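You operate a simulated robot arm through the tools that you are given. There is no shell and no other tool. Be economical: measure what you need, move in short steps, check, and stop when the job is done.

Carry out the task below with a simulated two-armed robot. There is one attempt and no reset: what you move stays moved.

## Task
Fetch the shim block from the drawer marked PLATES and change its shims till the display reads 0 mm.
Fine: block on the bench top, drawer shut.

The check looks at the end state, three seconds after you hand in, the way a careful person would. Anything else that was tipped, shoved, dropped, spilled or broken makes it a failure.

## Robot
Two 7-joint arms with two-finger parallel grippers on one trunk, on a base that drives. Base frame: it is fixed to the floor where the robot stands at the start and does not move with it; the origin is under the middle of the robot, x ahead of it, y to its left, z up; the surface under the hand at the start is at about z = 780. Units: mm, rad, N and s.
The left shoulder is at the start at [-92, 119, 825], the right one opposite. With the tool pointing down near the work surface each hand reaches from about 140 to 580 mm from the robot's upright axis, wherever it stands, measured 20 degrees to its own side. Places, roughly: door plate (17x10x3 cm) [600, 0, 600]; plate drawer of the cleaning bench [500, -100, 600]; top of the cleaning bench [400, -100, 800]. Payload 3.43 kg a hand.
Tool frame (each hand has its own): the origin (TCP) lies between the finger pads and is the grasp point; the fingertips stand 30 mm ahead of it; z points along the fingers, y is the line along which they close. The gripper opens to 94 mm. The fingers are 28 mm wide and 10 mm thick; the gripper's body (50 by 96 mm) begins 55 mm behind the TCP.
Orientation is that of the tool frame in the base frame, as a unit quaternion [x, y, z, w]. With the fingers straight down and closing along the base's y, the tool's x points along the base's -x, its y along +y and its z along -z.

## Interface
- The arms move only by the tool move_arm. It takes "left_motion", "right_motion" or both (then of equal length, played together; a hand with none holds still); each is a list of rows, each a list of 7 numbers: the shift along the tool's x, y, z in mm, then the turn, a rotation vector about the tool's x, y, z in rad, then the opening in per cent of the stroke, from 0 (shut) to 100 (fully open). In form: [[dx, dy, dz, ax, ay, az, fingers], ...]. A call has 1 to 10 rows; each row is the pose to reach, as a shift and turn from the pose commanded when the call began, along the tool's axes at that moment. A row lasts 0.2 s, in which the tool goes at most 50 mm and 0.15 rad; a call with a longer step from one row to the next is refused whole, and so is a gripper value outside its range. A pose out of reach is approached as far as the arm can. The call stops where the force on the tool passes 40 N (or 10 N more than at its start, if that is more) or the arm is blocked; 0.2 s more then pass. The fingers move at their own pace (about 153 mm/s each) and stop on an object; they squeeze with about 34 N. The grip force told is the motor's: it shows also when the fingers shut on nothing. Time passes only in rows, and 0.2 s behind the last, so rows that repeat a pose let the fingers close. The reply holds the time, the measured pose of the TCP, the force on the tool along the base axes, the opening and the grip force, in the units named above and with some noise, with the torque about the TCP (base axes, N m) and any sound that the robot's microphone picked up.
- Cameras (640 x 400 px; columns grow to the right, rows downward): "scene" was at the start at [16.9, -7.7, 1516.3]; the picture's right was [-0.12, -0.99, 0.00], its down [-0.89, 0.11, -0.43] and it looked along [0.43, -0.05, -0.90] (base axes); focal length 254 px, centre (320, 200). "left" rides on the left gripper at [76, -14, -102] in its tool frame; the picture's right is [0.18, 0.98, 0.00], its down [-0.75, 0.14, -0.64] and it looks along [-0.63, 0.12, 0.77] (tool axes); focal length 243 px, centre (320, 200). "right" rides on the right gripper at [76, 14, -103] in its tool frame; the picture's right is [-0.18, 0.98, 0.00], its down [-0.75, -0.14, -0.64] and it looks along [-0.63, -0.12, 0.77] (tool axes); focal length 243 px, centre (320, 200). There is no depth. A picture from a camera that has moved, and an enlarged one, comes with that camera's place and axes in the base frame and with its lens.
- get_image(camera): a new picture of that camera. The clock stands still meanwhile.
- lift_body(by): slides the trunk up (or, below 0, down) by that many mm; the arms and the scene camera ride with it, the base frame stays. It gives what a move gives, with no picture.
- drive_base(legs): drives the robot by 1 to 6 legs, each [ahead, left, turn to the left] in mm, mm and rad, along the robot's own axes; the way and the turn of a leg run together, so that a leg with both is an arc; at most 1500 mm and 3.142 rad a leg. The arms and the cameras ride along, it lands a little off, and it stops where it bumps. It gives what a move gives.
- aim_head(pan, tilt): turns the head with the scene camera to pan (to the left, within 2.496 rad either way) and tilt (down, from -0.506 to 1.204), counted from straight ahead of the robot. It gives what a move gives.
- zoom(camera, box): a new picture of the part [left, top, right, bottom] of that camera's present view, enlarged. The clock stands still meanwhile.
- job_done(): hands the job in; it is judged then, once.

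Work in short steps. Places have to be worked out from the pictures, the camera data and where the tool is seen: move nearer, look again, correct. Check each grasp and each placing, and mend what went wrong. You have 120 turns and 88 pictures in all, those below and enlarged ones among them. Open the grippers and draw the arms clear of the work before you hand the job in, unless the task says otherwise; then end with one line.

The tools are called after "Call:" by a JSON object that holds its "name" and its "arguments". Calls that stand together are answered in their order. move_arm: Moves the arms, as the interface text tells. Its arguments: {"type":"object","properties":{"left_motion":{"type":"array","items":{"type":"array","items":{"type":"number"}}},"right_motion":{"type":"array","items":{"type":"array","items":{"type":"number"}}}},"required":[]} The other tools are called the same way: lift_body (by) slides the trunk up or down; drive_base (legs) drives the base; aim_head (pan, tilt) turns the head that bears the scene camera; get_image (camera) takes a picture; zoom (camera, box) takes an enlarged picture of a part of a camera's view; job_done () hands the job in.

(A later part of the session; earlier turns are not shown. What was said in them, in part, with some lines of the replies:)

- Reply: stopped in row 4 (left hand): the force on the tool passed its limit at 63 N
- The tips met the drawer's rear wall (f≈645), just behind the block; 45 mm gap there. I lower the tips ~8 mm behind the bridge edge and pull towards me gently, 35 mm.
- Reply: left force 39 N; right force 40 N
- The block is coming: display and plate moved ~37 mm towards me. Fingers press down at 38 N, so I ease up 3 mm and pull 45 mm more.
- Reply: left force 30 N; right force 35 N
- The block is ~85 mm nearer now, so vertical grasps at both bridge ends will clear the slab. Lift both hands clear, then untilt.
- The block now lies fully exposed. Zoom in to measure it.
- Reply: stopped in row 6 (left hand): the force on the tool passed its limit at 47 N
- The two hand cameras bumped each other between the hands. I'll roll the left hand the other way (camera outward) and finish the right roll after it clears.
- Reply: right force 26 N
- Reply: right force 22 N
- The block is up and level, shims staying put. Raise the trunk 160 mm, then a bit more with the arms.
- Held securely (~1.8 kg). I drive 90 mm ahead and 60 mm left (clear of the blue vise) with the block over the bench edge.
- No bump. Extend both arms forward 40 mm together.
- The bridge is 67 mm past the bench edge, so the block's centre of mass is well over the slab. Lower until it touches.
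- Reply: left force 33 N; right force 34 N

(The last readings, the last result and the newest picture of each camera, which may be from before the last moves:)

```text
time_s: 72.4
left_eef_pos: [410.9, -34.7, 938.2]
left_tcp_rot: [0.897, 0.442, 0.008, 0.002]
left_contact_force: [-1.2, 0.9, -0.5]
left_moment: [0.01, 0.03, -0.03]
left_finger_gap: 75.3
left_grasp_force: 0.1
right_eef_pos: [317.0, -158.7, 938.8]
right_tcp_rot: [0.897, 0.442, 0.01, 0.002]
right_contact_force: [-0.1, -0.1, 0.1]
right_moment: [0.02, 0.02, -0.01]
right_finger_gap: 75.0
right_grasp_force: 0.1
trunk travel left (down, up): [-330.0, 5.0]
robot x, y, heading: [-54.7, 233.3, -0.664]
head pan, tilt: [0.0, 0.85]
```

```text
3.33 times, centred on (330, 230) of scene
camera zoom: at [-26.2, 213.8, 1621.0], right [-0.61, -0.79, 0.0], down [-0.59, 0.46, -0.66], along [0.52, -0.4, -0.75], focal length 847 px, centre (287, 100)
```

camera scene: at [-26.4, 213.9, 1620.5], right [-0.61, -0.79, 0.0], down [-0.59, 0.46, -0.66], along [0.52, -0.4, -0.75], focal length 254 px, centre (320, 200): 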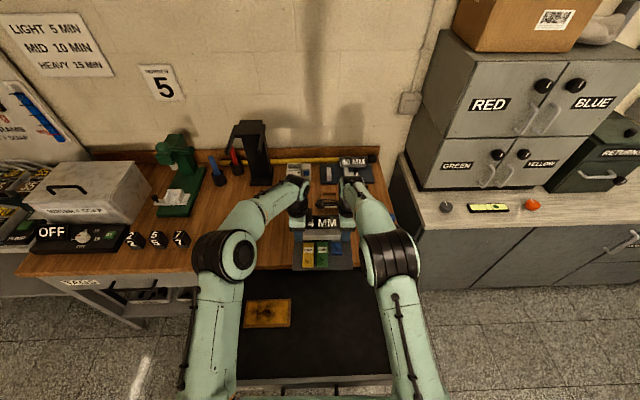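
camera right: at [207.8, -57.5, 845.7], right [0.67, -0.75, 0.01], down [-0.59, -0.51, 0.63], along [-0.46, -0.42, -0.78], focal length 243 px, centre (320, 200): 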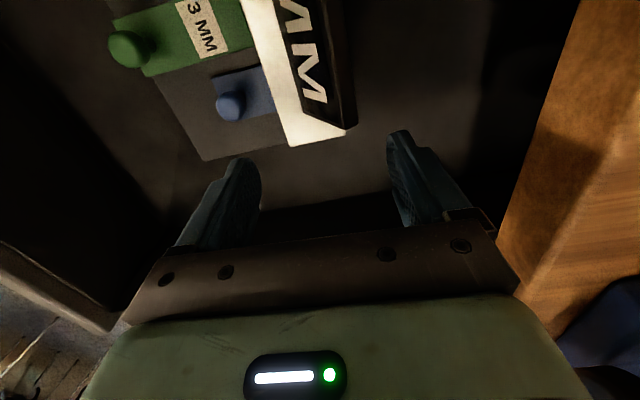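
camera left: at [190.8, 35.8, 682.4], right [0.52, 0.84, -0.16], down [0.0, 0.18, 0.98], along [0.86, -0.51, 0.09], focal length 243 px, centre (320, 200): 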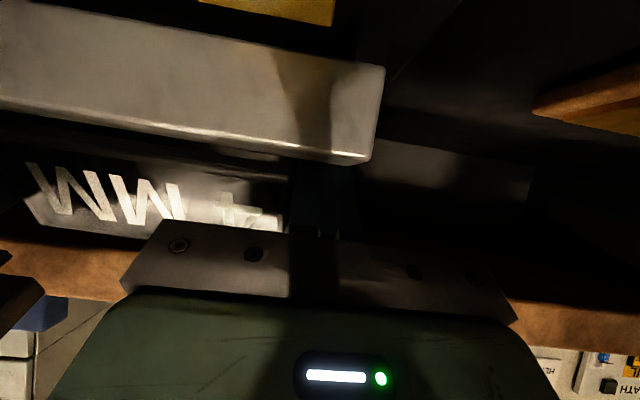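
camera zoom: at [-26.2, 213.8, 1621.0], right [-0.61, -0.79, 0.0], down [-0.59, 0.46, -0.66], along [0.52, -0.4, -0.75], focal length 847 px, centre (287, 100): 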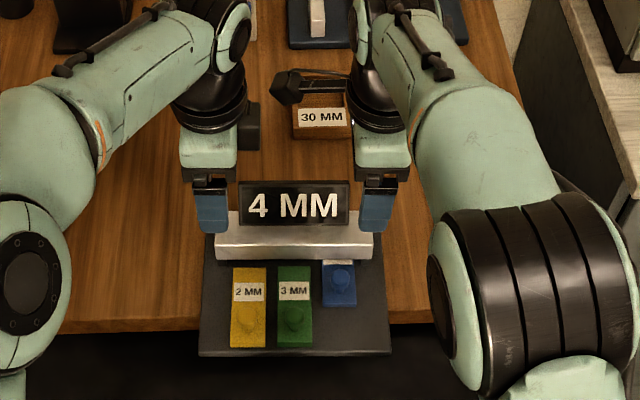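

It sits stably with overhang. Next I bring both closed hands in front of the plate's front edge, to push it fully onto the top.

Call:
{"name": "move_arm", "arguments": {"left_motion": [[0, -43, 0, 0, 0, 0, 50], [0, -86, 0, 0, 0, 0, 0], [0, -129, 0, 0, 0, 0, 0], [0, -172, 0, 0, 0, 0, 0], [0, -172, 40, 0, 0, 0, 0], [0, -172, 80, 0, 0, 0, 0], [0, -172, 121, 0, 0, 0, 0]], "right_motion": [[0, -43, 0, 0, 0, 0, 50], [0, -86, 0, 0, 0, 0, 0], [0, -129, 0, 0, 0, 0, 0], [0, -172, 0, 0, 0, 0, 0], [0, -172, 40, 0, 0, 0, 0], [0, -172, 80, 0, 0, 0, 0], [0, -172, 122, 0, 0, 0, 0]]}}

Call:
{"name": "zoom", "arguments": {"camera": "scene", "box": [250, 190, 410, 310]}}

Call:
{"name": "get_image", "arguments": {"camera": "right"}}

```text
time_s: 74.0
left_eef_pos: [278.3, 70.8, 814.3]
left_tcp_rot: [0.897, 0.443, 0.007, 0.001]
left_contact_force: [0.3, -0.1, 0.8]
left_moment: [0.04, 0.0, -0.03]
left_finger_gap: 0.3
left_grasp_force: 32.6
right_eef_pos: [182.9, -53.6, 814.3]
right_tcp_rot: [0.898, 0.441, 0.012, 0.003]
right_contact_force: [-0.4, -0.5, -0.1]
right_moment: [0.02, 0.01, 0.02]
right_finger_gap: 0.0
right_grasp_force: 32.8
trunk travel left (down, up): [-330.0, 5.0]
robot x, y, heading: [-50.6, 234.2, -0.662]
head pan, tilt: [0.0, 0.85]
```

```text
3.33 times, centred on (330, 250) of scene
camera zoom: at [-24.9, 212.8, 1620.9], right [-0.61, -0.79, 0.0], down [-0.59, 0.46, -0.66], along [0.52, -0.4, -0.75], focal length 847 px, centre (287, 33)
```

zoom: 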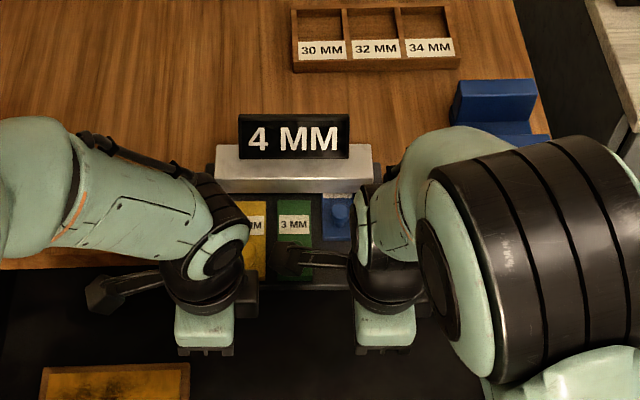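

```text
31 pictures are left
camera right: at [239.6, -2.7, 917.6], right [0.67, -0.75, 0.01], down [-0.59, -0.51, 0.63], along [-0.46, -0.42, -0.78], focal length 243 px, centre (320, 200)
```

right: 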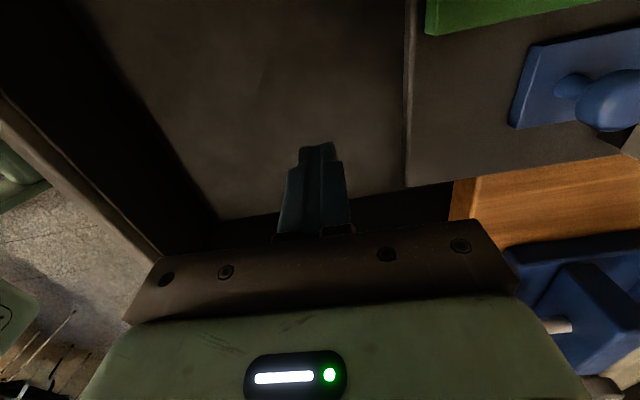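

Hands are in front of the plate edge, tips ~4 mm above slab level. Push both forward 112 mm slowly.

Call:
{"name": "move_arm", "arguments": {"left_motion": [[0, 25, 0, 0, 0, 0, 0], [0, 38, 0, 0, 0, 0, 0], [0, 48, 0, 0, 0, 0, 0], [0, 58, 0, 0, 0, 0, 0], [0, 68, 0, 0, 0, 0, 0], [0, 78, 0, 0, 0, 0, 0], [0, 88, 0, 0, 0, 0, 0], [0, 98, 0, 0, 0, 0, 0], [0, 106, 0, 0, 0, 0, 0], [0, 112, 0, 0, 0, 0, 0]], "right_motion": [[0, 25, 0, 0, 0, 0, 0], [0, 38, 0, 0, 0, 0, 0], [0, 48, 0, 0, 0, 0, 0], [0, 58, 0, 0, 0, 0, 0], [0, 68, 0, 0, 0, 0, 0], [0, 78, 0, 0, 0, 0, 0], [0, 88, 0, 0, 0, 0, 0], [0, 98, 0, 0, 0, 0, 0], [0, 106, 0, 0, 0, 0, 0], [0, 112, 0, 0, 0, 0, 0]]}}

Call:
{"name": "zoom", "arguments": {"camera": "scene", "box": [250, 170, 410, 290]}}

```text
time_s: 76.2
left_eef_pos: [364.9, 2.1, 816.4]
left_tcp_rot: [0.897, 0.443, 0.007, 0.002]
left_contact_force: [-1.8, -0.3, -0.8]
left_moment: [-0.02, 0.07, -0.03]
left_finger_gap: 0.1
left_grasp_force: 32.8
right_eef_pos: [271.3, -121.7, 816.3]
right_tcp_rot: [0.897, 0.442, 0.012, 0.002]
right_contact_force: [-3.3, 3.2, 2.3]
right_moment: [0.13, 0.11, 0.05]
right_finger_gap: 0.0
right_grasp_force: 33.4
trunk travel left (down, up): [-330.0, 5.0]
robot x, y, heading: [-55.6, 235.1, -0.66]
head pan, tilt: [0.0, 0.85]
```

```text
3.33 times, centred on (330, 230) of scene
camera zoom: at [-26.5, 214.1, 1621.0], right [-0.61, -0.79, 0.0], down [-0.59, 0.46, -0.66], along [0.52, -0.4, -0.75], focal length 847 px, centre (287, 100)
```

zoom: 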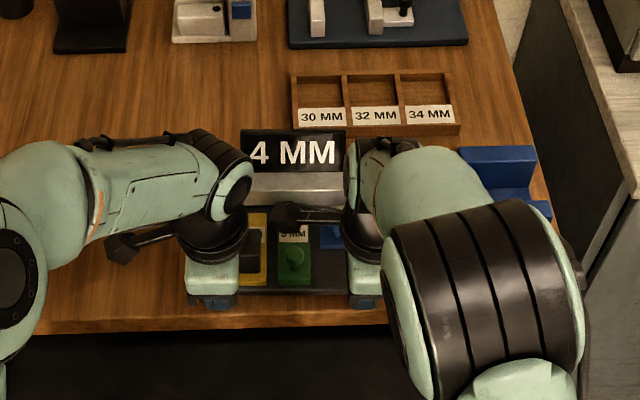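

The block now stands fully on the bench top. I lift the hands clear, back the base 330 mm to close the drawer first, and re-roll the left hand.

Call:
{"name": "move_arm", "arguments": {"left_motion": [[0, -25, 0, 0, 0, 0, 0], [0, -50, -10, 0, 0, 0, 0], [0, -70, -50, 0, 0, 0, 0], [0, -80, -95, 0, 0, 0, 0], [0, -90, -140, 0, 0, 0, 0]], "right_motion": [[0, -25, 0, 0, 0, 0, 0], [0, -50, -10, 0, 0, 0, 0], [0, -70, -50, 0, 0, 0, 0], [0, -80, -95, 0, 0, 0, 0], [0, -90, -140, 0, 0, 0, 0]]}}

Call:
{"name": "drive_base", "arguments": {"legs": [[-330, 0, 0]]}}

Call:
{"name": "move_arm", "arguments": {"left_motion": [[0, 0, 0, 0, 0, -0.15, 0], [0, 0, 0, 0, 0, -0.3, 0], [0, 0, 0, 0, 0, -0.45, 0], [0, 0, 0, 0, 0, -0.6, 0], [0, 0, 0, 0, 0, -0.75, 0], [0, 0, 0, 0, 0, -0.9, 0], [0, 0, 0, 0, 0, -1.05, 0], [0, 0, 0, 0, 0, -1.2, 0], [0, 0, 0, 0, 0, -1.35, 0], [0, 0, 0, 0, 0, -1.5, 0]], "right_motion": [[-10, 0, 0, 0, 0, 0, 0], [-20, 0, 0, 0, 0, 0, 0], [-30, 0, 0, 0, 0, 0, 0], [-45, 0, 0, 0, 0, 0, 0], [-60, 0, 0, 0, 0, 0, 0], [-75, 0, 0, 0, 0, 0, 0], [-90, 0, 0, 0, 0, 0, 0], [-105, 0, 0, 0, 0, 0, 0], [-120, 0, 0, 0, 0, 0, 0], [-130, 0, 0, 0, 0, 0, 0]]}}

Call:
{"name": "get_image", "arguments": {"camera": "scene"}}

```text
time_s: 77.4
left_eef_pos: [291.4, 55.8, 956.5]
left_tcp_rot: [0.897, 0.443, 0.008, 0.002]
left_contact_force: [0.1, -0.5, -1.0]
left_moment: [-0.01, 0.0, 0.0]
left_finger_gap: 0.0
left_grasp_force: 32.7
right_eef_pos: [195.5, -67.5, 955.1]
right_tcp_rot: [0.897, 0.442, 0.011, 0.003]
right_contact_force: [-0.5, -1.0, -0.6]
right_moment: [-0.01, -0.03, 0.03]
right_finger_gap: 0.0
right_grasp_force: 32.9
trunk travel left (down, up): [-330.0, 5.0]
robot x, y, heading: [-51.0, 232.8, -0.654]
head pan, tilt: [0.0, 0.85]
```

```text
time_s: 79.6
left_eef_pos: [34.3, 255.3, 955.7]
left_tcp_rot: [0.896, 0.443, 0.007, 0.002]
left_contact_force: [0.7, 0.1, 0.3]
left_moment: [0.05, -0.02, 0.02]
left_finger_gap: 0.0
left_grasp_force: 33.4
right_eef_pos: [-62.3, 133.6, 954.8]
right_tcp_rot: [0.897, 0.442, 0.012, 0.004]
right_contact_force: [0.1, 0.0, 0.0]
right_moment: [0.01, 0.05, 0.0]
right_finger_gap: 0.3
right_grasp_force: 32.8
trunk travel left (down, up): [-330.0, 5.0]
robot x, y, heading: [-313.6, 437.2, -0.658]
head pan, tilt: [0.0, 0.85]
```

```text
time_s: 81.8
left_eef_pos: [33.7, 255.8, 955.2]
left_tcp_rot: [0.353, 0.936, 0.004, 0.006]
left_contact_force: [0.1, 0.7, 0.5]
left_moment: [0.02, 0.0, 0.0]
left_finger_gap: 0.0
left_grasp_force: 33.7
right_eef_pos: [-142.5, 29.5, 951.4]
right_tcp_rot: [0.897, 0.443, 0.012, 0.002]
right_contact_force: [0.3, -0.6, 0.0]
right_moment: [0.0, -0.01, -0.02]
right_finger_gap: 0.0
right_grasp_force: 33.1
trunk travel left (down, up): [-330.0, 5.0]
robot x, y, heading: [-312.5, 432.0, -0.662]
head pan, tilt: [0.0, 0.85]
```

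```text
29 pictures are left
camera scene: at [-284.5, 413.7, 1621.0], right [-0.61, -0.79, 0.0], down [-0.59, 0.46, -0.66], along [0.52, -0.4, -0.75], focal length 254 px, centre (320, 200)
```

scene: 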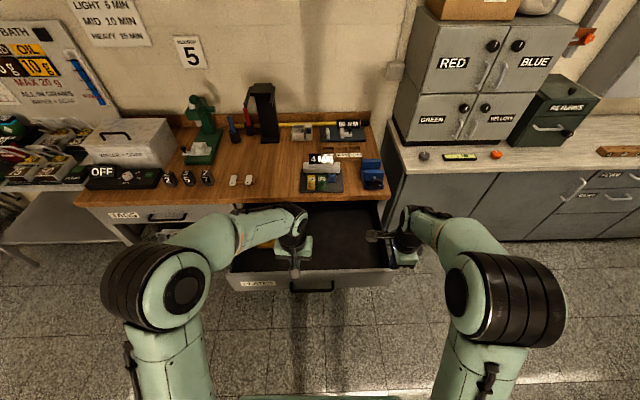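

The open handle appears at about f≈430–490, l≈+40 relative to me. I lower the left hand in front of it and check.

Call:
{"name": "move_arm", "arguments": {"left_motion": [[10, -8, 30, 0, 0, -0.03, 0], [20, -16, 70, 0, 0, -0.06, 0], [25, -25, 110, 0, 0, -0.07, 0], [25, -25, 152, 0, 0, -0.07, 0], [25, -25, 194, 0, 0, -0.07, 0], [25, -25, 236, 0, 0, -0.07, 0], [25, -25, 279, 0, 0, -0.07, 0]]}}

Call:
{"name": "get_image", "arguments": {"camera": "left"}}

Call:
{"name": "zoom", "arguments": {"camera": "scene", "box": [220, 200, 420, 330]}}

```text
time_s: 83.4
left_eef_pos: [4.4, 255.6, 676.2]
left_tcp_rot: [0.322, 0.947, 0.005, 0.006]
left_contact_force: [0.4, 0.5, -0.4]
left_moment: [0.02, 0.01, 0.02]
left_finger_gap: 0.0
left_grasp_force: 33.1
right_eef_pos: [-140.9, 29.8, 952.2]
right_tcp_rot: [0.897, 0.441, 0.012, 0.002]
right_contact_force: [-0.3, 0.3, -0.3]
right_moment: [0.02, 0.0, 0.02]
right_finger_gap: 0.0
right_grasp_force: 32.9
trunk travel left (down, up): [-330.0, 5.0]
robot x, y, heading: [-310.4, 435.4, -0.66]
head pan, tilt: [0.0, 0.85]
```

```text
28 pictures are left
camera left: at [-65.9, 288.8, 778.3], right [0.45, 0.89, 0.01], down [0.67, -0.35, 0.65], along [0.58, -0.29, -0.76], focal length 243 px, centre (320, 200)
```

left: 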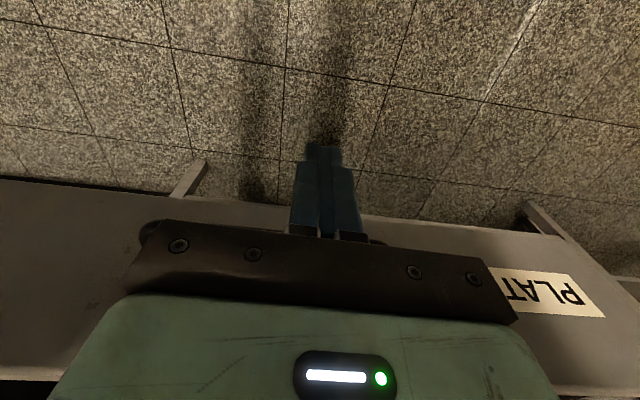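

```text
3.08 times, centred on (320, 265) of scene
camera zoom: at [-284.1, 413.6, 1621.0], right [-0.61, -0.79, 0.0], down [-0.59, 0.46, -0.66], along [0.52, -0.4, -0.75], focal length 782 px, centre (320, 0)
```

zoom: 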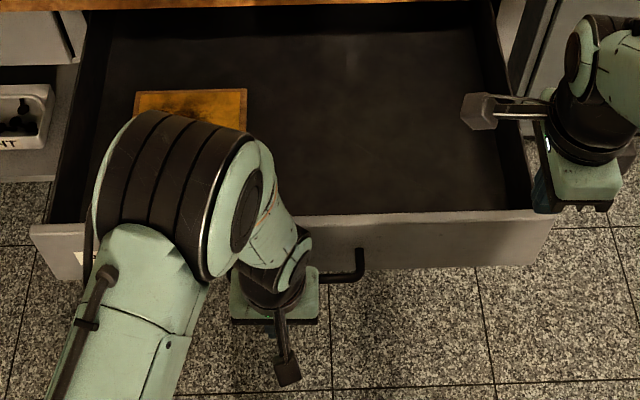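

The hand is ~35 mm left of the handle's centre. I shift that much and push forward with the arm.

Call:
{"name": "move_arm", "arguments": {"left_motion": [[0, -15, 0, 0, 0, 0, 0], [0, -33, 0, 0, 0, 0, 0], [-20, -33, 0, 0, 0, 0, 0], [-40, -33, 0, 0, 0, 0, 0], [-60, -33, 0, 0, 0, 0, 0], [-80, -33, 0, 0, 0, 0, 0], [-100, -33, 0, 0, 0, 0, 0], [-120, -33, 0, 0, 0, 0, 0], [-140, -33, 0, 0, 0, 0, 0]]}}

Call:
{"name": "zoom", "arguments": {"camera": "scene", "box": [220, 170, 420, 300]}}

```text
time_s: 85.4
left_eef_pos: [94.1, 143.6, 677.3]
left_tcp_rot: [0.321, 0.947, 0.004, 0.006]
left_contact_force: [-0.2, 0.3, -0.7]
left_moment: [0.01, 0.01, -0.02]
left_finger_gap: 0.1
left_grasp_force: 33.2
right_eef_pos: [-141.3, 29.6, 952.0]
right_tcp_rot: [0.897, 0.442, 0.012, 0.002]
right_contact_force: [0.3, -0.6, -0.7]
right_moment: [-0.01, -0.03, 0.0]
right_finger_gap: 0.1
right_grasp_force: 32.8
trunk travel left (down, up): [-330.0, 5.0]
robot x, y, heading: [-308.0, 434.5, -0.655]
head pan, tilt: [0.0, 0.85]
```

```text
3.08 times, centred on (320, 235) of scene
camera zoom: at [-284.1, 413.6, 1621.0], right [-0.61, -0.79, 0.0], down [-0.59, 0.46, -0.66], along [0.52, -0.4, -0.75], focal length 782 px, centre (320, 92)
```

zoom: 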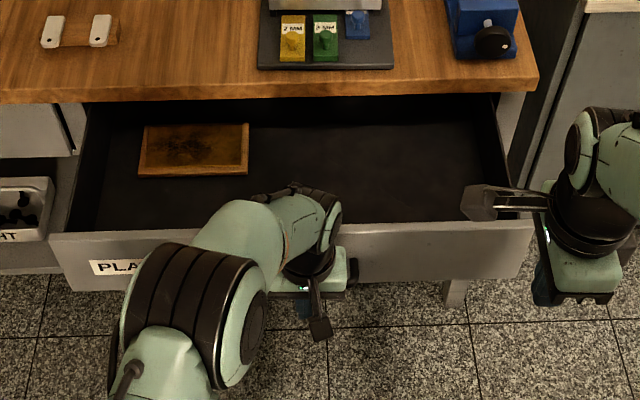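

The drawer slides in smoothly (~85 mm so far). Continue with the base: 200 mm ahead.

Call:
{"name": "drive_base", "arguments": {"legs": [[200, 0, 0]]}}

Call:
{"name": "get_image", "arguments": {"camera": "scene"}}

```text
time_s: 87.0
left_eef_pos: [248.9, 23.4, 676.9]
left_tcp_rot: [0.321, 0.947, 0.004, 0.007]
left_contact_force: [0.4, 0.4, -0.2]
left_moment: [0.0, 0.01, 0.02]
left_finger_gap: 0.0
left_grasp_force: 33.1
right_eef_pos: [13.3, -91.1, 952.7]
right_tcp_rot: [0.897, 0.441, 0.012, 0.003]
right_contact_force: [-0.8, 0.2, 0.6]
right_moment: [-0.03, 0.0, -0.03]
right_finger_gap: 0.0
right_grasp_force: 32.4
trunk travel left (down, up): [-330.0, 5.0]
robot x, y, heading: [-155.2, 309.0, -0.659]
head pan, tilt: [0.0, 0.85]
```

```text
25 pictures are left
camera scene: at [-128.9, 293.4, 1620.8], right [-0.61, -0.79, 0.0], down [-0.59, 0.46, -0.66], along [0.52, -0.4, -0.75], focal length 254 px, centre (320, 200)
```

scene: 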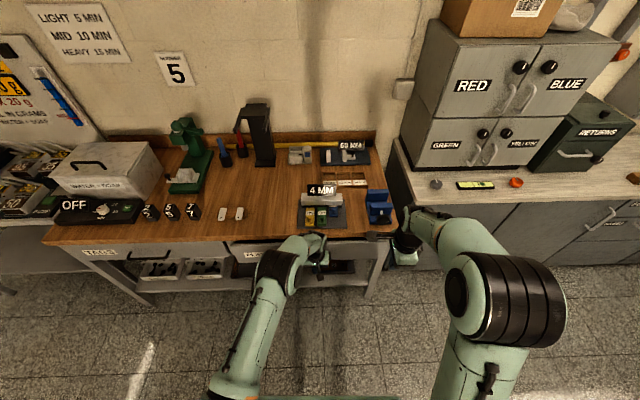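

About 55 mm left. Finish with the arm, stopping on force.

Call:
{"name": "move_arm", "arguments": {"left_motion": [[-12, 0, 0, 0, 0, 0, 0], [-24, 0, 0, 0, 0, 0, 0], [-34, 0, 0, 0, 0, 0, 0], [-42, 0, 0, 0, 0, 0, 0], [-50, 0, 0, 0, 0, 0, 0], [-56, 0, 0, 0, 0, 0, 0], [-61, 0, 0, 0, 0, 0, 0], [-66, 0, 0, 0, 0, 0, 0]]}}

Call:
{"name": "zoom", "arguments": {"camera": "scene", "box": [200, 200, 400, 300]}}

```text
time_s: 88.5
left_eef_pos: [286.8, -6.7, 677.4]
left_tcp_rot: [0.32, 0.947, 0.007, 0.0]
left_contact_force: [-19.8, 20.3, 10.5]
left_moment: [-1.97, -2.43, 0.56]
left_finger_gap: 0.0
left_grasp_force: 32.7
left hand out of reach, approached as far as the arm can: row 7
right_eef_pos: [11.8, -87.3, 953.2]
right_tcp_rot: [0.896, 0.443, 0.011, 0.004]
right_contact_force: [-0.4, 0.4, 0.6]
right_moment: [-0.01, -0.02, 0.01]
right_finger_gap: 0.0
right_grasp_force: 32.9
trunk travel left (down, up): [-330.0, 5.0]
robot x, y, heading: [-153.8, 311.5, -0.661]
head pan, tilt: [0.0, 0.85]
stopped in row 7 (left hand): the force on the tool passed its limit at 45 N (the readings are from after the stop); the commanded pose is now the measured one
```

```text
3.20 times, centred on (300, 250) of scene
camera zoom: at [-133.6, 297.9, 1621.2], right [-0.61, -0.79, 0.0], down [-0.59, 0.46, -0.66], along [0.52, -0.41, -0.75], focal length 813 px, centre (384, 40)
```

zoom: 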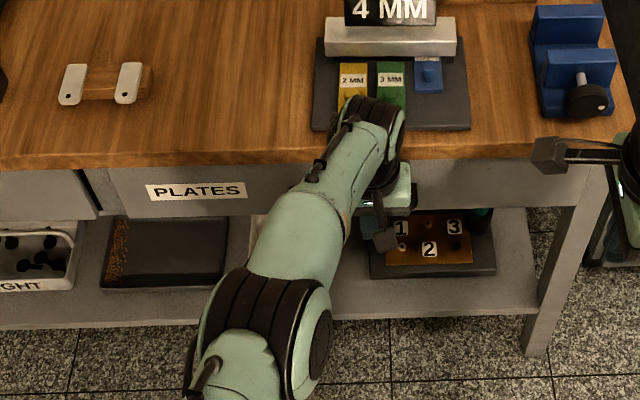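

It met a firm stop, probably closed. Withdraw the left hand and check flushness.

Call:
{"name": "move_arm", "arguments": {"left_motion": [[20, 0, 0, 0, 0, 0, 0], [60, 0, 0, 0, 0, 0, 0], [100, 0, -10, 0, 0, 0, 0], [130, 10, -50, 0, 0, 0, 0], [140, 20, -95, 0, 0, 0, 0], [140, 30, -140, 0, 0, 0, 0], [140, 40, -185, 0, 0, 0, 0], [140, 50, -230, 0, 0, 0, 0], [140, 60, -270, 0, 0, 0, 0]]}}

Call:
{"name": "zoom", "arguments": {"camera": "scene", "box": [200, 200, 400, 300]}}

```text
refused: row 4 steps farther than a row can; nothing moved
```

```text
3.20 times, centred on (300, 250) of scene
camera zoom: at [-133.6, 297.9, 1621.2], right [-0.61, -0.79, 0.0], down [-0.59, 0.46, -0.66], along [0.52, -0.41, -0.75], focal length 813 px, centre (384, 40)
```

zoom: 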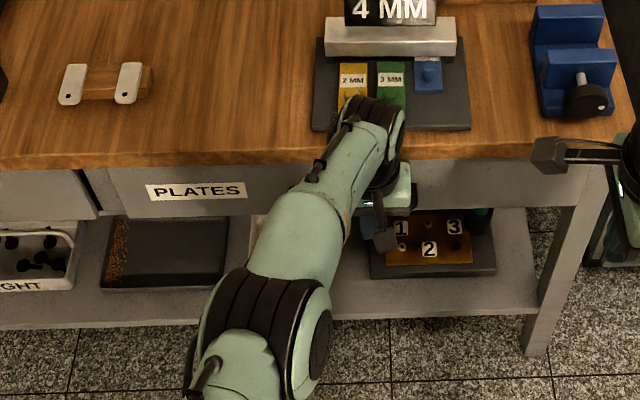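

One row was a touch too long; repeat with smaller steps.

Call:
{"name": "move_arm", "arguments": {"left_motion": [[20, 0, 0, 0, 0, 0, 0], [60, 0, 0, 0, 0, 0, 0], [100, 0, -10, 0, 0, 0, 0], [125, 10, -45, 0, 0, 0, 0], [135, 20, -90, 0, 0, 0, 0], [135, 30, -135, 0, 0, 0, 0], [135, 40, -180, 0, 0, 0, 0], [135, 50, -225, 0, 0, 0, 0], [135, 60, -270, 0, 0, 0, 0]]}}

Call:
{"name": "zoom", "arguments": {"camera": "scene", "box": [160, 190, 400, 310]}}

```text
time_s: 90.5
left_eef_pos: [218.7, 119.3, 949.3]
left_tcp_rot: [0.32, 0.947, 0.006, 0.002]
left_contact_force: [0.5, -0.3, -0.5]
left_moment: [-0.06, 0.0, 0.02]
left_finger_gap: 0.1
left_grasp_force: 32.9
right_eef_pos: [12.4, -89.7, 952.1]
right_tcp_rot: [0.896, 0.443, 0.012, 0.002]
right_contact_force: [0.5, 0.5, -0.4]
right_moment: [-0.02, 0.01, 0.01]
right_finger_gap: 0.1
right_grasp_force: 32.9
trunk travel left (down, up): [-330.0, 5.0]
robot x, y, heading: [-159.0, 315.4, -0.662]
head pan, tilt: [0.0, 0.85]
```

```text
2.67 times, centred on (280, 250) of scene
camera zoom: at [-129.6, 294.5, 1621.0], right [-0.61, -0.79, 0.0], down [-0.59, 0.46, -0.66], along [0.52, -0.4, -0.75], focal length 678 px, centre (427, 67)
```

zoom: 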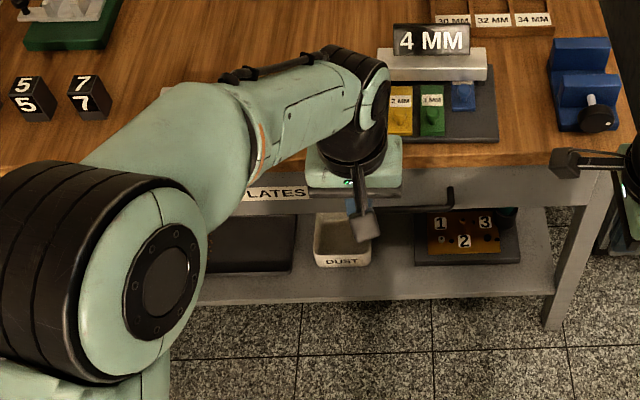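

The drawer looks shut flush. Raise both hands a bit and drive 225 mm ahead to work on the shims.

Call:
{"name": "move_arm", "arguments": {"left_motion": [[0, 0, -30, 0, 0, 0, 40], [0, 0, -60, 0, 0, 0, 40]], "right_motion": [[0, 0, -30, 0, 0, 0, 0], [0, 0, -60, 0, 0, 0, 0]]}}

Call:
{"name": "drive_base", "arguments": {"legs": [[225, 0, 0]]}}

Call:
{"name": "aim_head", "arguments": {"pan": 0.0, "tilt": 0.95}}

Call:
{"name": "get_image", "arguments": {"camera": "scene"}}

```text
time_s: 91.1
left_eef_pos: [217.5, 118.1, 1008.3]
left_tcp_rot: [0.321, 0.947, 0.007, 0.001]
left_contact_force: [-0.6, -0.2, 0.2]
left_moment: [-0.03, -0.02, 0.02]
left_finger_gap: 37.9
left_grasp_force: 0.1
right_eef_pos: [11.4, -90.4, 1012.2]
right_tcp_rot: [0.898, 0.441, 0.011, 0.002]
right_contact_force: [-0.6, -0.3, -0.9]
right_moment: [0.01, 0.03, -0.01]
right_finger_gap: 0.0
right_grasp_force: 33.5
trunk travel left (down, up): [-330.0, 5.0]
robot x, y, heading: [-157.1, 312.9, -0.659]
head pan, tilt: [0.0, 0.85]
```

```text
time_s: 92.8
left_eef_pos: [393.7, -16.9, 1006.7]
left_tcp_rot: [0.32, 0.947, 0.007, 0.001]
left_contact_force: [-0.4, 0.7, 0.4]
left_moment: [0.01, -0.02, 0.05]
left_finger_gap: 37.7
left_grasp_force: 0.1
right_eef_pos: [186.4, -226.6, 1011.6]
right_tcp_rot: [0.897, 0.442, 0.011, 0.001]
right_contact_force: [0.5, -0.5, -0.7]
right_moment: [0.0, 0.0, 0.02]
right_finger_gap: 0.4
right_grasp_force: 32.2
trunk travel left (down, up): [-330.0, 5.0]
robot x, y, heading: [18.1, 179.3, -0.653]
head pan, tilt: [0.0, 0.85]
```

```text
time_s: 93.5
left_eef_pos: [393.4, -17.6, 1007.6]
left_tcp_rot: [0.32, 0.947, 0.006, 0.001]
left_contact_force: [0.6, 1.0, -1.0]
left_moment: [0.01, -0.03, -0.01]
left_finger_gap: 37.7
left_grasp_force: 0.1
right_eef_pos: [187.3, -226.4, 1012.8]
right_tcp_rot: [0.897, 0.443, 0.013, 0.002]
right_contact_force: [0.8, 0.0, -0.3]
right_moment: [0.0, 0.02, 0.05]
right_finger_gap: 0.0
right_grasp_force: 33.2
trunk travel left (down, up): [-330.0, 5.0]
robot x, y, heading: [22.3, 175.5, -0.655]
head pan, tilt: [0.0, 0.949]
```

```text
21 pictures are left
camera scene: at [41.9, 161.2, 1613.5], right [-0.61, -0.79, 0.0], down [-0.64, 0.5, -0.58], along [0.46, -0.36, -0.81], focal length 254 px, centre (320, 200)
```

scene: 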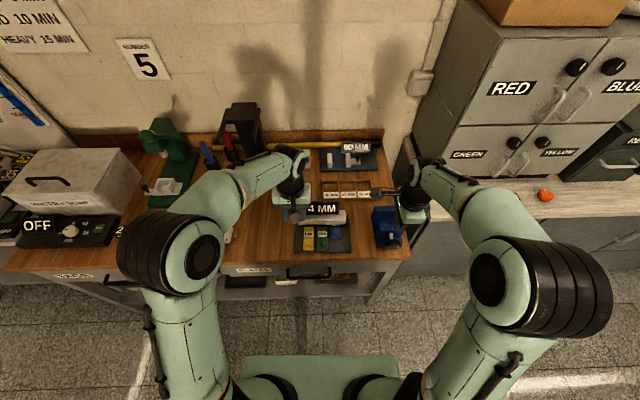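

Zoom on the block to locate knobs.

Call:
{"name": "zoom", "arguments": {"camera": "scene", "box": [270, 190, 370, 265]}}

```text
5.33 times, centred on (320, 228) of scene
camera zoom: at [41.9, 161.2, 1613.5], right [-0.61, -0.79, 0.0], down [-0.64, 0.5, -0.58], along [0.46, -0.36, -0.81], focal length 1355 px, centre (320, 53)
```

zoom: 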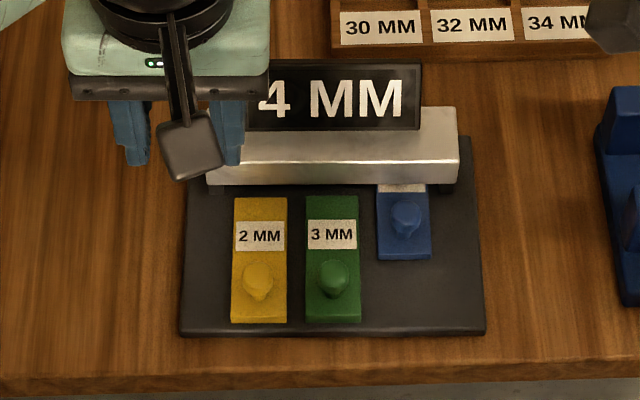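

Coordinates along/left of bench: blue knob ≈ (374, 97), green ≈ (327, 145), yellow ≈ (325, 194); bridge front at 407. I take the left hand over the blue knob first.

Call:
{"name": "move_arm", "arguments": {"left_motion": [[-13, -33, 0, 0, 0, 0, 40], [-26, -66, 0, 0, 0, 0, 40], [-39, -99, 0, 0, 0, 0, 40], [-52, -131, 0, 0, 0, 0, 40], [-52, -131, 44, 0, 0, 0, 40], [-52, -131, 88, 0, 0, 0, 40], [-52, -131, 130, 0, 0, 0, 40]]}}

Call:
{"name": "get_image", "arguments": {"camera": "left"}}

```text
time_s: 95.1
left_eef_pos: [356.9, -152.2, 874.3]
left_tcp_rot: [0.32, 0.947, 0.006, 0.001]
left_contact_force: [0.2, -0.1, 0.2]
left_moment: [0.01, 0.0, 0.03]
left_finger_gap: 37.5
left_grasp_force: 0.0
right_eef_pos: [187.3, -225.9, 1012.4]
right_tcp_rot: [0.897, 0.442, 0.013, 0.002]
right_contact_force: [-0.3, 0.6, -1.6]
right_moment: [-0.01, 0.0, 0.01]
right_finger_gap: 0.2
right_grasp_force: 33.0
trunk travel left (down, up): [-330.0, 5.0]
robot x, y, heading: [17.1, 178.5, -0.655]
head pan, tilt: [0.0, 0.949]
```

```text
19 pictures are left
camera left: at [287.6, -118.7, 978.0], right [0.45, 0.89, 0.01], down [0.68, -0.35, 0.64], along [0.58, -0.28, -0.77], focal length 243 px, centre (320, 200)
```

left: 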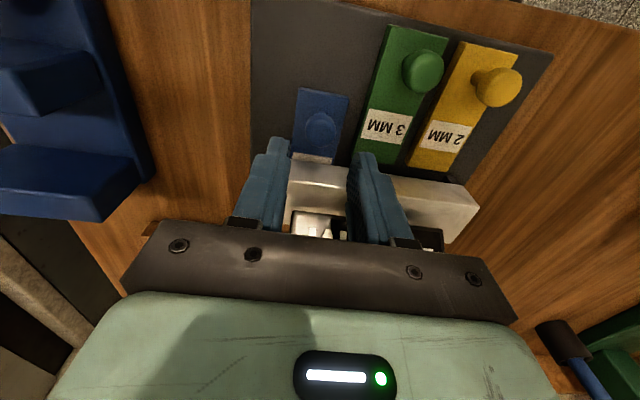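

The blue knob sits centred between the fingers, ~6 mm nearer to me. Lower 36 mm and close gently.

Call:
{"name": "move_arm", "arguments": {"left_motion": [[6, -1, 12, 0, 0, 0, 40], [6, -1, 24, 0, 0, 0, 40], [6, -1, 35, 0, 0, 0, 40], [6, -1, 35, 0, 0, 0, 0], [6, -1, 35, 0, 0, 0, 0]]}}

Call:
{"name": "zoom", "arguments": {"camera": "left", "box": [220, 40, 480, 240]}}

```text
time_s: 96.3
left_eef_pos: [350.8, -147.9, 840.8]
left_tcp_rot: [0.32, 0.947, 0.007, 0.001]
left_contact_force: [-0.4, 0.7, -0.3]
left_moment: [0.1, 0.08, 0.01]
left_finger_gap: 19.2
left_grasp_force: 34.0
right_eef_pos: [188.1, -227.0, 1012.2]
right_tcp_rot: [0.897, 0.442, 0.011, 0.002]
right_contact_force: [0.4, 0.1, 0.3]
right_moment: [0.04, 0.0, 0.0]
right_finger_gap: 0.0
right_grasp_force: 32.7
trunk travel left (down, up): [-330.0, 5.0]
robot x, y, heading: [20.0, 180.4, -0.657]
head pan, tilt: [0.0, 0.949]
```

```text
2.00 times, centred on (350, 140) of left
camera zoom: at [281.9, -115.9, 943.4], right [0.45, 0.89, 0.01], down [0.68, -0.35, 0.64], along [0.58, -0.28, -0.77], focal length 485 px, centre (260, 320)
```

zoom: 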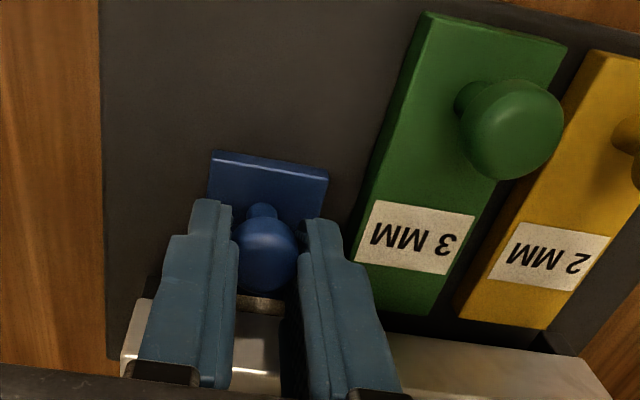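

The knob is held (19 mm). Slide the blue shim out towards me by 48 mm.

Call:
{"name": "move_arm", "arguments": {"left_motion": [[8, 0, 0, 0, 0, 0, 0], [16, 0, 0, 0, 0, 0, 0], [24, 0, 0, 0, 0, 0, 0], [32, 0, 0, 0, 0, 0, 0], [40, 0, 0, 0, 0, 0, 0], [48, 0, 0, 0, 0, 0, 0]]}}

Call:
{"name": "zoom", "arguments": {"camera": "scene", "box": [270, 190, 370, 265]}}

```text
time_s: 97.7
left_eef_pos: [313.1, -120.4, 839.9]
left_tcp_rot: [0.32, 0.947, 0.006, 0.002]
left_contact_force: [4.4, -1.2, 0.5]
left_moment: [-0.1, -0.18, -0.11]
left_finger_gap: 19.4
left_grasp_force: 33.5
right_eef_pos: [187.8, -227.7, 1010.5]
right_tcp_rot: [0.897, 0.442, 0.012, 0.002]
right_contact_force: [0.8, 0.4, -0.8]
right_moment: [0.0, 0.02, -0.01]
right_finger_gap: 0.3
right_grasp_force: 33.1
trunk travel left (down, up): [-330.0, 5.0]
robot x, y, heading: [26.1, 179.0, -0.654]
head pan, tilt: [0.0, 0.949]
```

```text
5.33 times, centred on (320, 228) of scene
camera zoom: at [42.6, 160.8, 1613.5], right [-0.61, -0.79, 0.0], down [-0.64, 0.5, -0.58], along [0.46, -0.36, -0.81], focal length 1355 px, centre (320, 53)
```

zoom: 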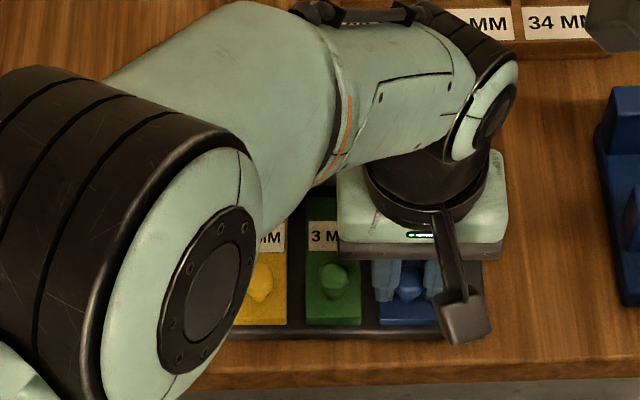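

Blue is out in line with the others. Release, rise, and move above the green knob; look with the hand camera.

Call:
{"name": "move_arm", "arguments": {"left_motion": [[0, 0, 0, 0, 0, 0, 40], [0, 0, 0, 0, 0, 0, 40], [0, 0, -20, 0, 0, 0, 40], [0, 0, -40, 0, 0, 0, 40], [-3, 25, -40, 0, 0, 0, 40], [-3, 49, -40, 0, 0, 0, 40]]}}

Call:
{"name": "get_image", "arguments": {"camera": "left"}}

```text
time_s: 99.1
left_eef_pos: [344.6, -82.1, 882.5]
left_tcp_rot: [0.321, 0.947, 0.006, 0.002]
left_contact_force: [-0.7, -0.8, -1.3]
left_moment: [0.01, 0.01, -0.01]
left_finger_gap: 37.2
left_grasp_force: 0.1
right_eef_pos: [187.2, -226.8, 1012.1]
right_tcp_rot: [0.897, 0.442, 0.012, 0.002]
right_contact_force: [0.0, -0.1, 0.7]
right_moment: [0.02, -0.01, -0.02]
right_finger_gap: 0.1
right_grasp_force: 33.1
trunk travel left (down, up): [-330.0, 5.0]
robot x, y, heading: [21.7, 178.8, -0.66]
head pan, tilt: [0.0, 0.949]
```

```text
16 pictures are left
camera left: at [275.7, -50.0, 984.7], right [0.45, 0.89, 0.01], down [0.68, -0.35, 0.64], along [0.58, -0.28, -0.77], focal length 243 px, centre (320, 200)
```

left: 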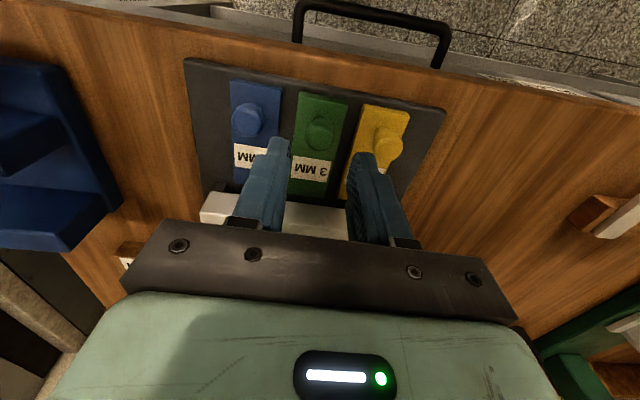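

Green knob is centred. Lower, grip, and slide forward 47 mm under the bridge.

Call:
{"name": "move_arm", "arguments": {"left_motion": [[4, 0, 14, 0, 0, 0, 40], [4, 0, 28, 0, 0, 0, 40], [4, 0, 42, 0, 0, 0, 40], [4, 0, 42, 0, 0, 0, 0], [4, 0, 42, 0, 0, 0, 0]]}}

Call:
{"name": "move_arm", "arguments": {"left_motion": [[-8, 0, 0, 0, 0, 0, 0], [-16, 0, 0, 0, 0, 0, 0], [-24, 0, 0, 0, 0, 0, 0], [-32, 0, 0, 0, 0, 0, 0], [-40, 0, 0, 0, 0, 0, 0], [-46, 0, 0, 0, 0, 0, 0]]}}

Call:
{"name": "zoom", "arguments": {"camera": "left", "box": [180, 20, 480, 240]}}

```text
time_s: 100.3
left_eef_pos: [340.7, -81.2, 839.7]
left_tcp_rot: [0.321, 0.947, 0.006, 0.001]
left_contact_force: [-1.9, -2.0, 2.4]
left_moment: [0.18, 0.33, 0.05]
left_finger_gap: 19.2
left_grasp_force: 34.2
right_eef_pos: [187.9, -227.1, 1011.1]
right_tcp_rot: [0.897, 0.442, 0.012, 0.002]
right_contact_force: [-0.5, 0.5, -0.3]
right_moment: [0.01, 0.04, 0.01]
right_finger_gap: 0.0
right_grasp_force: 33.0
trunk travel left (down, up): [-330.0, 5.0]
robot x, y, heading: [18.5, 179.7, -0.657]
head pan, tilt: [0.0, 0.949]
```

```text
time_s: 101.7
left_eef_pos: [376.4, -107.5, 840.2]
left_tcp_rot: [0.322, 0.947, 0.006, 0.001]
left_contact_force: [-4.9, 2.2, 10.3]
left_moment: [0.09, 0.11, -0.01]
left_finger_gap: 19.4
left_grasp_force: 34.2
right_eef_pos: [186.3, -225.9, 1012.8]
right_tcp_rot: [0.897, 0.442, 0.012, 0.004]
right_contact_force: [0.7, -0.6, 0.2]
right_moment: [0.01, 0.02, 0.0]
right_finger_gap: 0.2
right_grasp_force: 32.9
trunk travel left (down, up): [-330.0, 5.0]
robot x, y, heading: [19.4, 179.5, -0.657]
head pan, tilt: [0.0, 0.949]
```

```text
1.82 times, centred on (330, 130) of left
camera zoom: at [307.9, -75.1, 943.0], right [0.45, 0.89, 0.01], down [0.68, -0.35, 0.64], along [0.58, -0.28, -0.77], focal length 441 px, centre (302, 327)
```

zoom: 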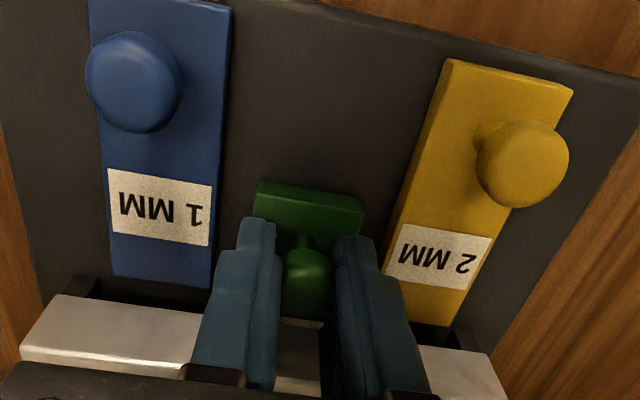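

Blue reads 1 MM, as deduced, and green 3 MM is in. Next yellow: release, rise, move over it, descend and grip.

Call:
{"name": "move_arm", "arguments": {"left_motion": [[0, 0, 0, 0, 0, 0, 40], [0, 0, 0, 0, 0, 0, 40], [0, 0, -20, 0, 0, 0, 40], [0, 0, -42, 0, 0, 0, 40], [24, 25, -42, 0, 0, 0, 40], [46, 49, -42, 0, 0, 0, 40]]}}

Call:
{"name": "get_image", "arguments": {"camera": "left"}}

Call:
{"name": "zoom", "arguments": {"camera": "scene", "box": [270, 190, 370, 265]}}

```text
time_s: 103.1
left_eef_pos: [370.9, -40.2, 882.2]
left_tcp_rot: [0.32, 0.947, 0.006, 0.002]
left_contact_force: [0.4, 0.9, -0.9]
left_moment: [-0.03, -0.01, 0.01]
left_finger_gap: 37.6
left_grasp_force: 0.0
right_eef_pos: [187.6, -226.0, 1011.8]
right_tcp_rot: [0.897, 0.442, 0.01, 0.002]
right_contact_force: [0.1, -0.8, -1.2]
right_moment: [0.01, 0.05, 0.01]
right_finger_gap: 0.0
right_grasp_force: 33.5
trunk travel left (down, up): [-330.0, 5.0]
robot x, y, heading: [18.8, 180.0, -0.659]
head pan, tilt: [0.0, 0.949]
```

```text
14 pictures are left
camera left: at [302.1, -7.9, 985.2], right [0.45, 0.89, 0.01], down [0.68, -0.35, 0.64], along [0.58, -0.28, -0.77], focal length 243 px, centre (320, 200)
```

left: 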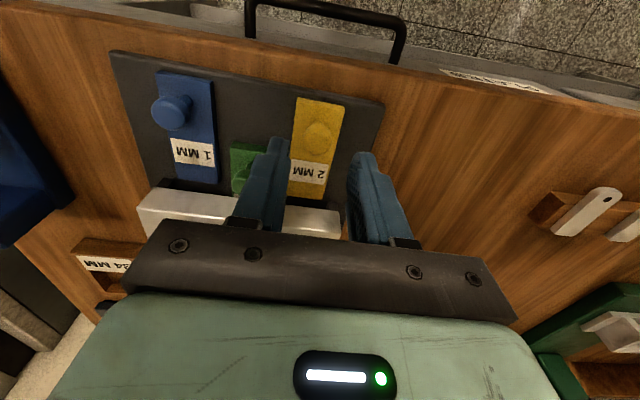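

```text
5.33 times, centred on (320, 228) of scene
camera zoom: at [41.4, 162.2, 1613.5], right [-0.61, -0.79, 0.0], down [-0.64, 0.5, -0.58], along [0.46, -0.36, -0.81], focal length 1355 px, centre (320, 53)
```

zoom: 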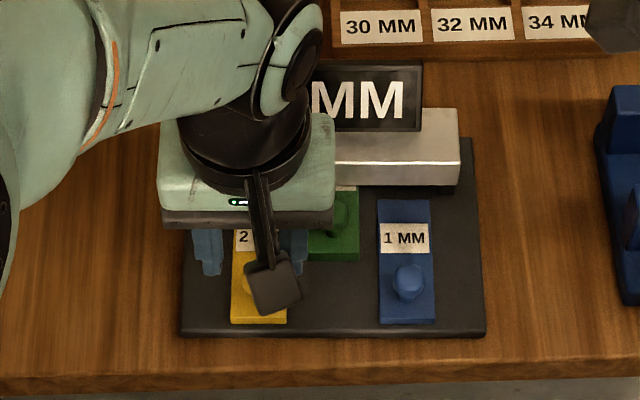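

Yellow knob centred too. Lower, grip, and slide it in 46 mm.

Call:
{"name": "move_arm", "arguments": {"left_motion": [[2, -1, 14, 0, 0, 0, 40], [2, -1, 28, 0, 0, 0, 40], [2, -1, 42, 0, 0, 0, 40], [2, -1, 42, 0, 0, 0, 0], [2, -1, 42, 0, 0, 0, 0]]}}

Call:
{"name": "move_arm", "arguments": {"left_motion": [[-8, 0, 0, 0, 0, 0, 0], [-16, 0, 0, 0, 0, 0, 0], [-24, 0, 0, 0, 0, 0, 0], [-32, 0, 0, 0, 0, 0, 0], [-40, 0, 0, 0, 0, 0, 0], [-46, 0, 0, 0, 0, 0, 0]]}}

Call:
{"name": "move_arm", "arguments": {"left_motion": [[0, 0, 0, 0, 0, 0, 40], [0, 0, 0, 0, 0, 0, 40], [0, 0, -20, 0, 0, 0, 40], [0, 0, -50, 0, 0, 0, 40], [20, 25, -80, 0, 0, 0, 40], [45, 50, -100, 0, 0, 0, 40], [70, 80, -110, 0, 0, 0, 40], [95, 110, -120, 0, 0, 0, 40], [120, 140, -120, 0, 0, 0, 40]]}}

Call:
{"name": "zoom", "arguments": {"camera": "scene", "box": [270, 190, 370, 265]}}

```text
time_s: 104.3
left_eef_pos: [369.4, -41.9, 840.2]
left_tcp_rot: [0.32, 0.947, 0.005, 0.002]
left_contact_force: [-0.3, 1.2, 0.2]
left_moment: [0.16, 0.13, 0.03]
left_finger_gap: 19.2
left_grasp_force: 33.7
right_eef_pos: [188.8, -226.8, 1012.3]
right_tcp_rot: [0.897, 0.443, 0.013, 0.002]
right_contact_force: [-0.1, -0.9, 0.2]
right_moment: [0.01, 0.03, 0.01]
right_finger_gap: 0.0
right_grasp_force: 33.2
trunk travel left (down, up): [-330.0, 5.0]
robot x, y, heading: [18.2, 178.1, -0.654]
head pan, tilt: [0.0, 0.949]
```

```text
time_s: 105.7
left_eef_pos: [404.9, -68.5, 841.0]
left_tcp_rot: [0.32, 0.947, 0.006, 0.001]
left_contact_force: [-6.5, 0.1, 4.9]
left_moment: [0.04, 0.12, 0.01]
left_finger_gap: 19.2
left_grasp_force: 34.2
right_eef_pos: [186.5, -225.4, 1012.2]
right_tcp_rot: [0.897, 0.442, 0.012, 0.002]
right_contact_force: [0.6, 0.1, -0.1]
right_moment: [-0.01, 0.02, -0.01]
right_finger_gap: 0.2
right_grasp_force: 33.0
trunk travel left (down, up): [-330.0, 5.0]
robot x, y, heading: [19.7, 179.5, -0.656]
head pan, tilt: [0.0, 0.949]
```

```text
time_s: 107.7
left_eef_pos: [394.7, 115.6, 962.6]
left_tcp_rot: [0.322, 0.947, 0.006, 0.002]
left_contact_force: [-0.4, 0.7, -0.1]
left_moment: [-0.02, 0.04, -0.02]
left_finger_gap: 37.4
left_grasp_force: 0.1
right_eef_pos: [186.7, -226.3, 1011.3]
right_tcp_rot: [0.897, 0.442, 0.012, 0.002]
right_contact_force: [-0.4, 0.2, 0.0]
right_moment: [-0.05, -0.01, 0.0]
right_finger_gap: 0.1
right_grasp_force: 32.6
trunk travel left (down, up): [-330.0, 5.0]
robot x, y, heading: [20.6, 178.0, -0.664]
head pan, tilt: [0.0, 0.949]
```

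```text
5.33 times, centred on (320, 228) of scene
camera zoom: at [41.4, 162.6, 1613.4], right [-0.61, -0.79, 0.0], down [-0.64, 0.5, -0.58], along [0.46, -0.36, -0.81], focal length 1355 px, centre (320, 53)
```

zoom: 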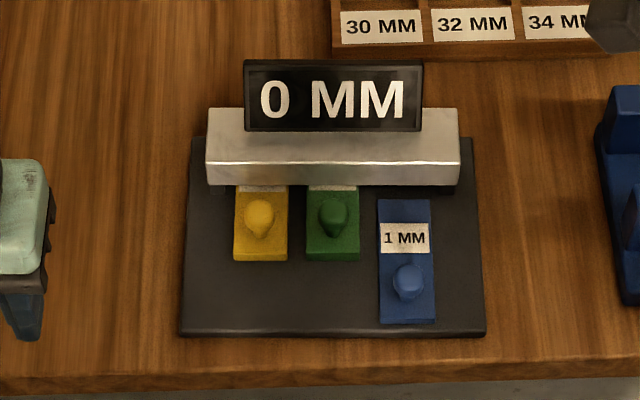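

The display reads 0 MM. I back the robot off with the arms clear and check the drawer and the bench.

Call:
{"name": "drive_base", "arguments": {"legs": [[-350, 0, 0]]}}

Call:
{"name": "aim_head", "arguments": {"pan": 0.0, "tilt": 0.75}}

Call:
{"name": "get_image", "arguments": {"camera": "scene"}}

Call:
{"name": "zoom", "arguments": {"camera": "scene", "box": [200, 190, 400, 310]}}

```text
time_s: 110.0
left_eef_pos: [118.5, 328.6, 961.1]
left_tcp_rot: [0.322, 0.947, 0.006, 0.003]
left_contact_force: [-1.1, -0.1, -0.1]
left_moment: [0.04, 0.0, -0.02]
left_finger_gap: 37.8
left_grasp_force: 0.1
right_eef_pos: [-87.6, -13.5, 1010.5]
right_tcp_rot: [0.897, 0.443, 0.012, 0.002]
right_contact_force: [0.6, 0.6, -0.1]
right_moment: [0.0, -0.03, -0.02]
right_finger_gap: 0.0
right_grasp_force: 32.4
trunk travel left (down, up): [-330.0, 5.0]
robot x, y, heading: [-257.2, 394.2, -0.655]
head pan, tilt: [0.0, 0.949]
```

```text
time_s: 110.7
left_eef_pos: [118.3, 329.6, 961.3]
left_tcp_rot: [0.32, 0.947, 0.006, 0.001]
left_contact_force: [-0.2, 0.3, 0.6]
left_moment: [-0.01, 0.01, 0.01]
left_finger_gap: 37.6
left_grasp_force: 0.2
right_eef_pos: [-88.1, -12.0, 1012.0]
right_tcp_rot: [0.897, 0.442, 0.012, 0.002]
right_contact_force: [-0.3, 0.5, -0.1]
right_moment: [-0.01, 0.02, 0.01]
right_finger_gap: 0.0
right_grasp_force: 32.5
trunk travel left (down, up): [-330.0, 5.0]
robot x, y, heading: [-256.0, 395.1, -0.662]
head pan, tilt: [0.0, 0.75]
```

```text
11 pictures are left
camera scene: at [-227.0, 369.3, 1628.9], right [-0.61, -0.79, 0.0], down [-0.54, 0.42, -0.73], along [0.58, -0.45, -0.68], focal length 254 px, centre (320, 200)
```

scene: 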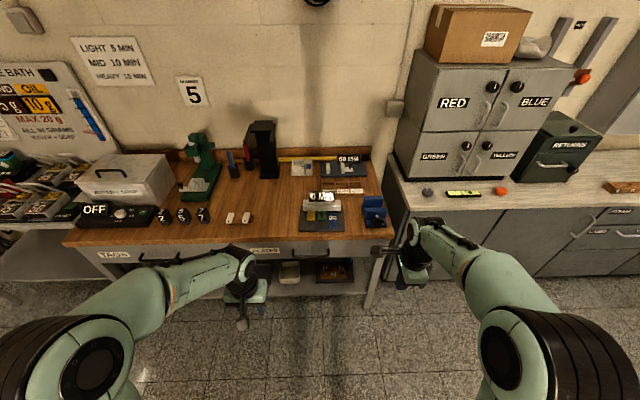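

```text
3.20 times, centred on (300, 250) of scene
camera zoom: at [-227.0, 369.3, 1628.9], right [-0.61, -0.79, 0.0], down [-0.54, 0.42, -0.73], along [0.58, -0.45, -0.68], focal length 813 px, centre (384, 40)
```

zoom: 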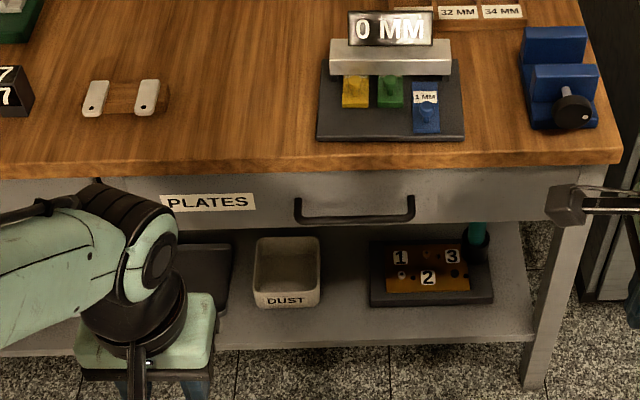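

Block on the bench, 0 MM, handle back at its original place. I move the left hand aside and inspect the drawer seam against the neighbouring drawer; also open the right gripper.

Call:
{"name": "move_arm", "arguments": {"left_motion": [[40, 0, 0, 0, 0, 0, 60], [80, 0, 0, 0, 0, 0, 80], [110, 0, -30, 0, 0, 0, 100], [120, 40, -40, 0, 0, 0, 100], [120, 80, -40, 0, 0, 0, 100], [120, 120, -40, 0, 0, 0, 100]], "right_motion": [[0, -20, 0, 0, 0, 0, 50], [0, -40, 0, 0, 0, 0, 100], [0, -60, 0, 0, 0, 0, 100], [0, -60, 0, 0, 0, 0, 100], [0, -60, 0, 0, 0, 0, 100], [0, -60, 0, 0, 0, 0, 100]]}}

Call:
{"name": "zoom", "arguments": {"camera": "scene", "box": [160, 220, 320, 300]}}

Call:
{"name": "zoom", "arguments": {"camera": "scene", "box": [290, 210, 410, 290]}}

```text
time_s: 112.1
left_eef_pos: [95.2, 498.8, 1002.8]
left_tcp_rot: [0.321, 0.947, 0.006, 0.002]
left_contact_force: [0.6, -0.7, 0.3]
left_moment: [0.0, -0.05, -0.01]
left_finger_gap: 94.0
left_grasp_force: 0.0
right_eef_pos: [-135.4, 24.4, 1010.7]
right_tcp_rot: [0.897, 0.442, 0.012, 0.003]
right_contact_force: [-0.1, -0.1, 0.7]
right_moment: [0.0, 0.02, 0.01]
right_finger_gap: 94.2
right_grasp_force: 0.0
trunk travel left (down, up): [-330.0, 5.0]
robot x, y, heading: [-257.8, 395.7, -0.659]
head pan, tilt: [0.0, 0.75]
```

```text
4.00 times, centred on (240, 260) of scene
camera zoom: at [-226.6, 369.8, 1629.0], right [-0.61, -0.79, 0.0], down [-0.54, 0.42, -0.73], along [0.58, -0.45, -0.68], focal length 1016 px, centre (640, -40)
```

zoom: 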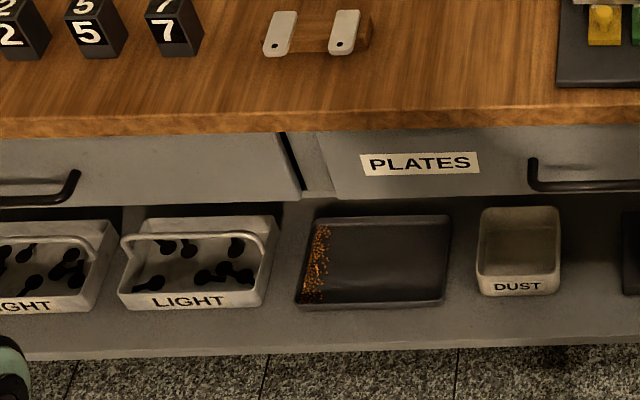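

```text
5.00 times, centred on (350, 250) of scene
camera zoom: at [-226.6, 369.8, 1629.0], right [-0.61, -0.79, 0.0], down [-0.54, 0.42, -0.73], along [0.58, -0.45, -0.68], focal length 1271 px, centre (170, -50)
```

zoom: 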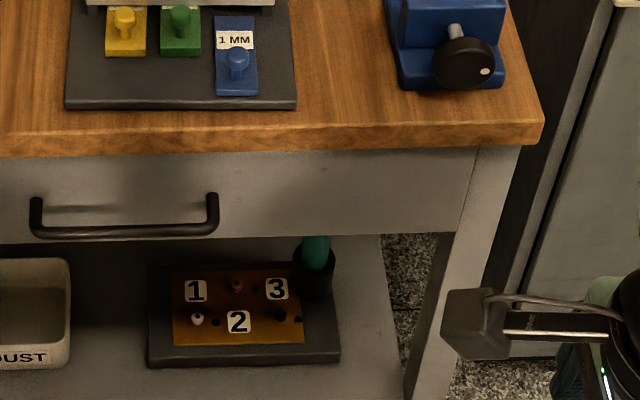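

The PLATES drawer is flush with the bench frame, the block stands fully on the top reading 0 MM, and both hands are open and clear.

Call:
{"name": "job_done", "arguments": {}}

```text
The job is handed in.
```

The shim block is on the bench top with the 2 mm and 3 mm shims in and the 1 mm shim out. Its display reads 0 MM, the PLATES drawer is shut, and both grippers are open and clear of the bench.
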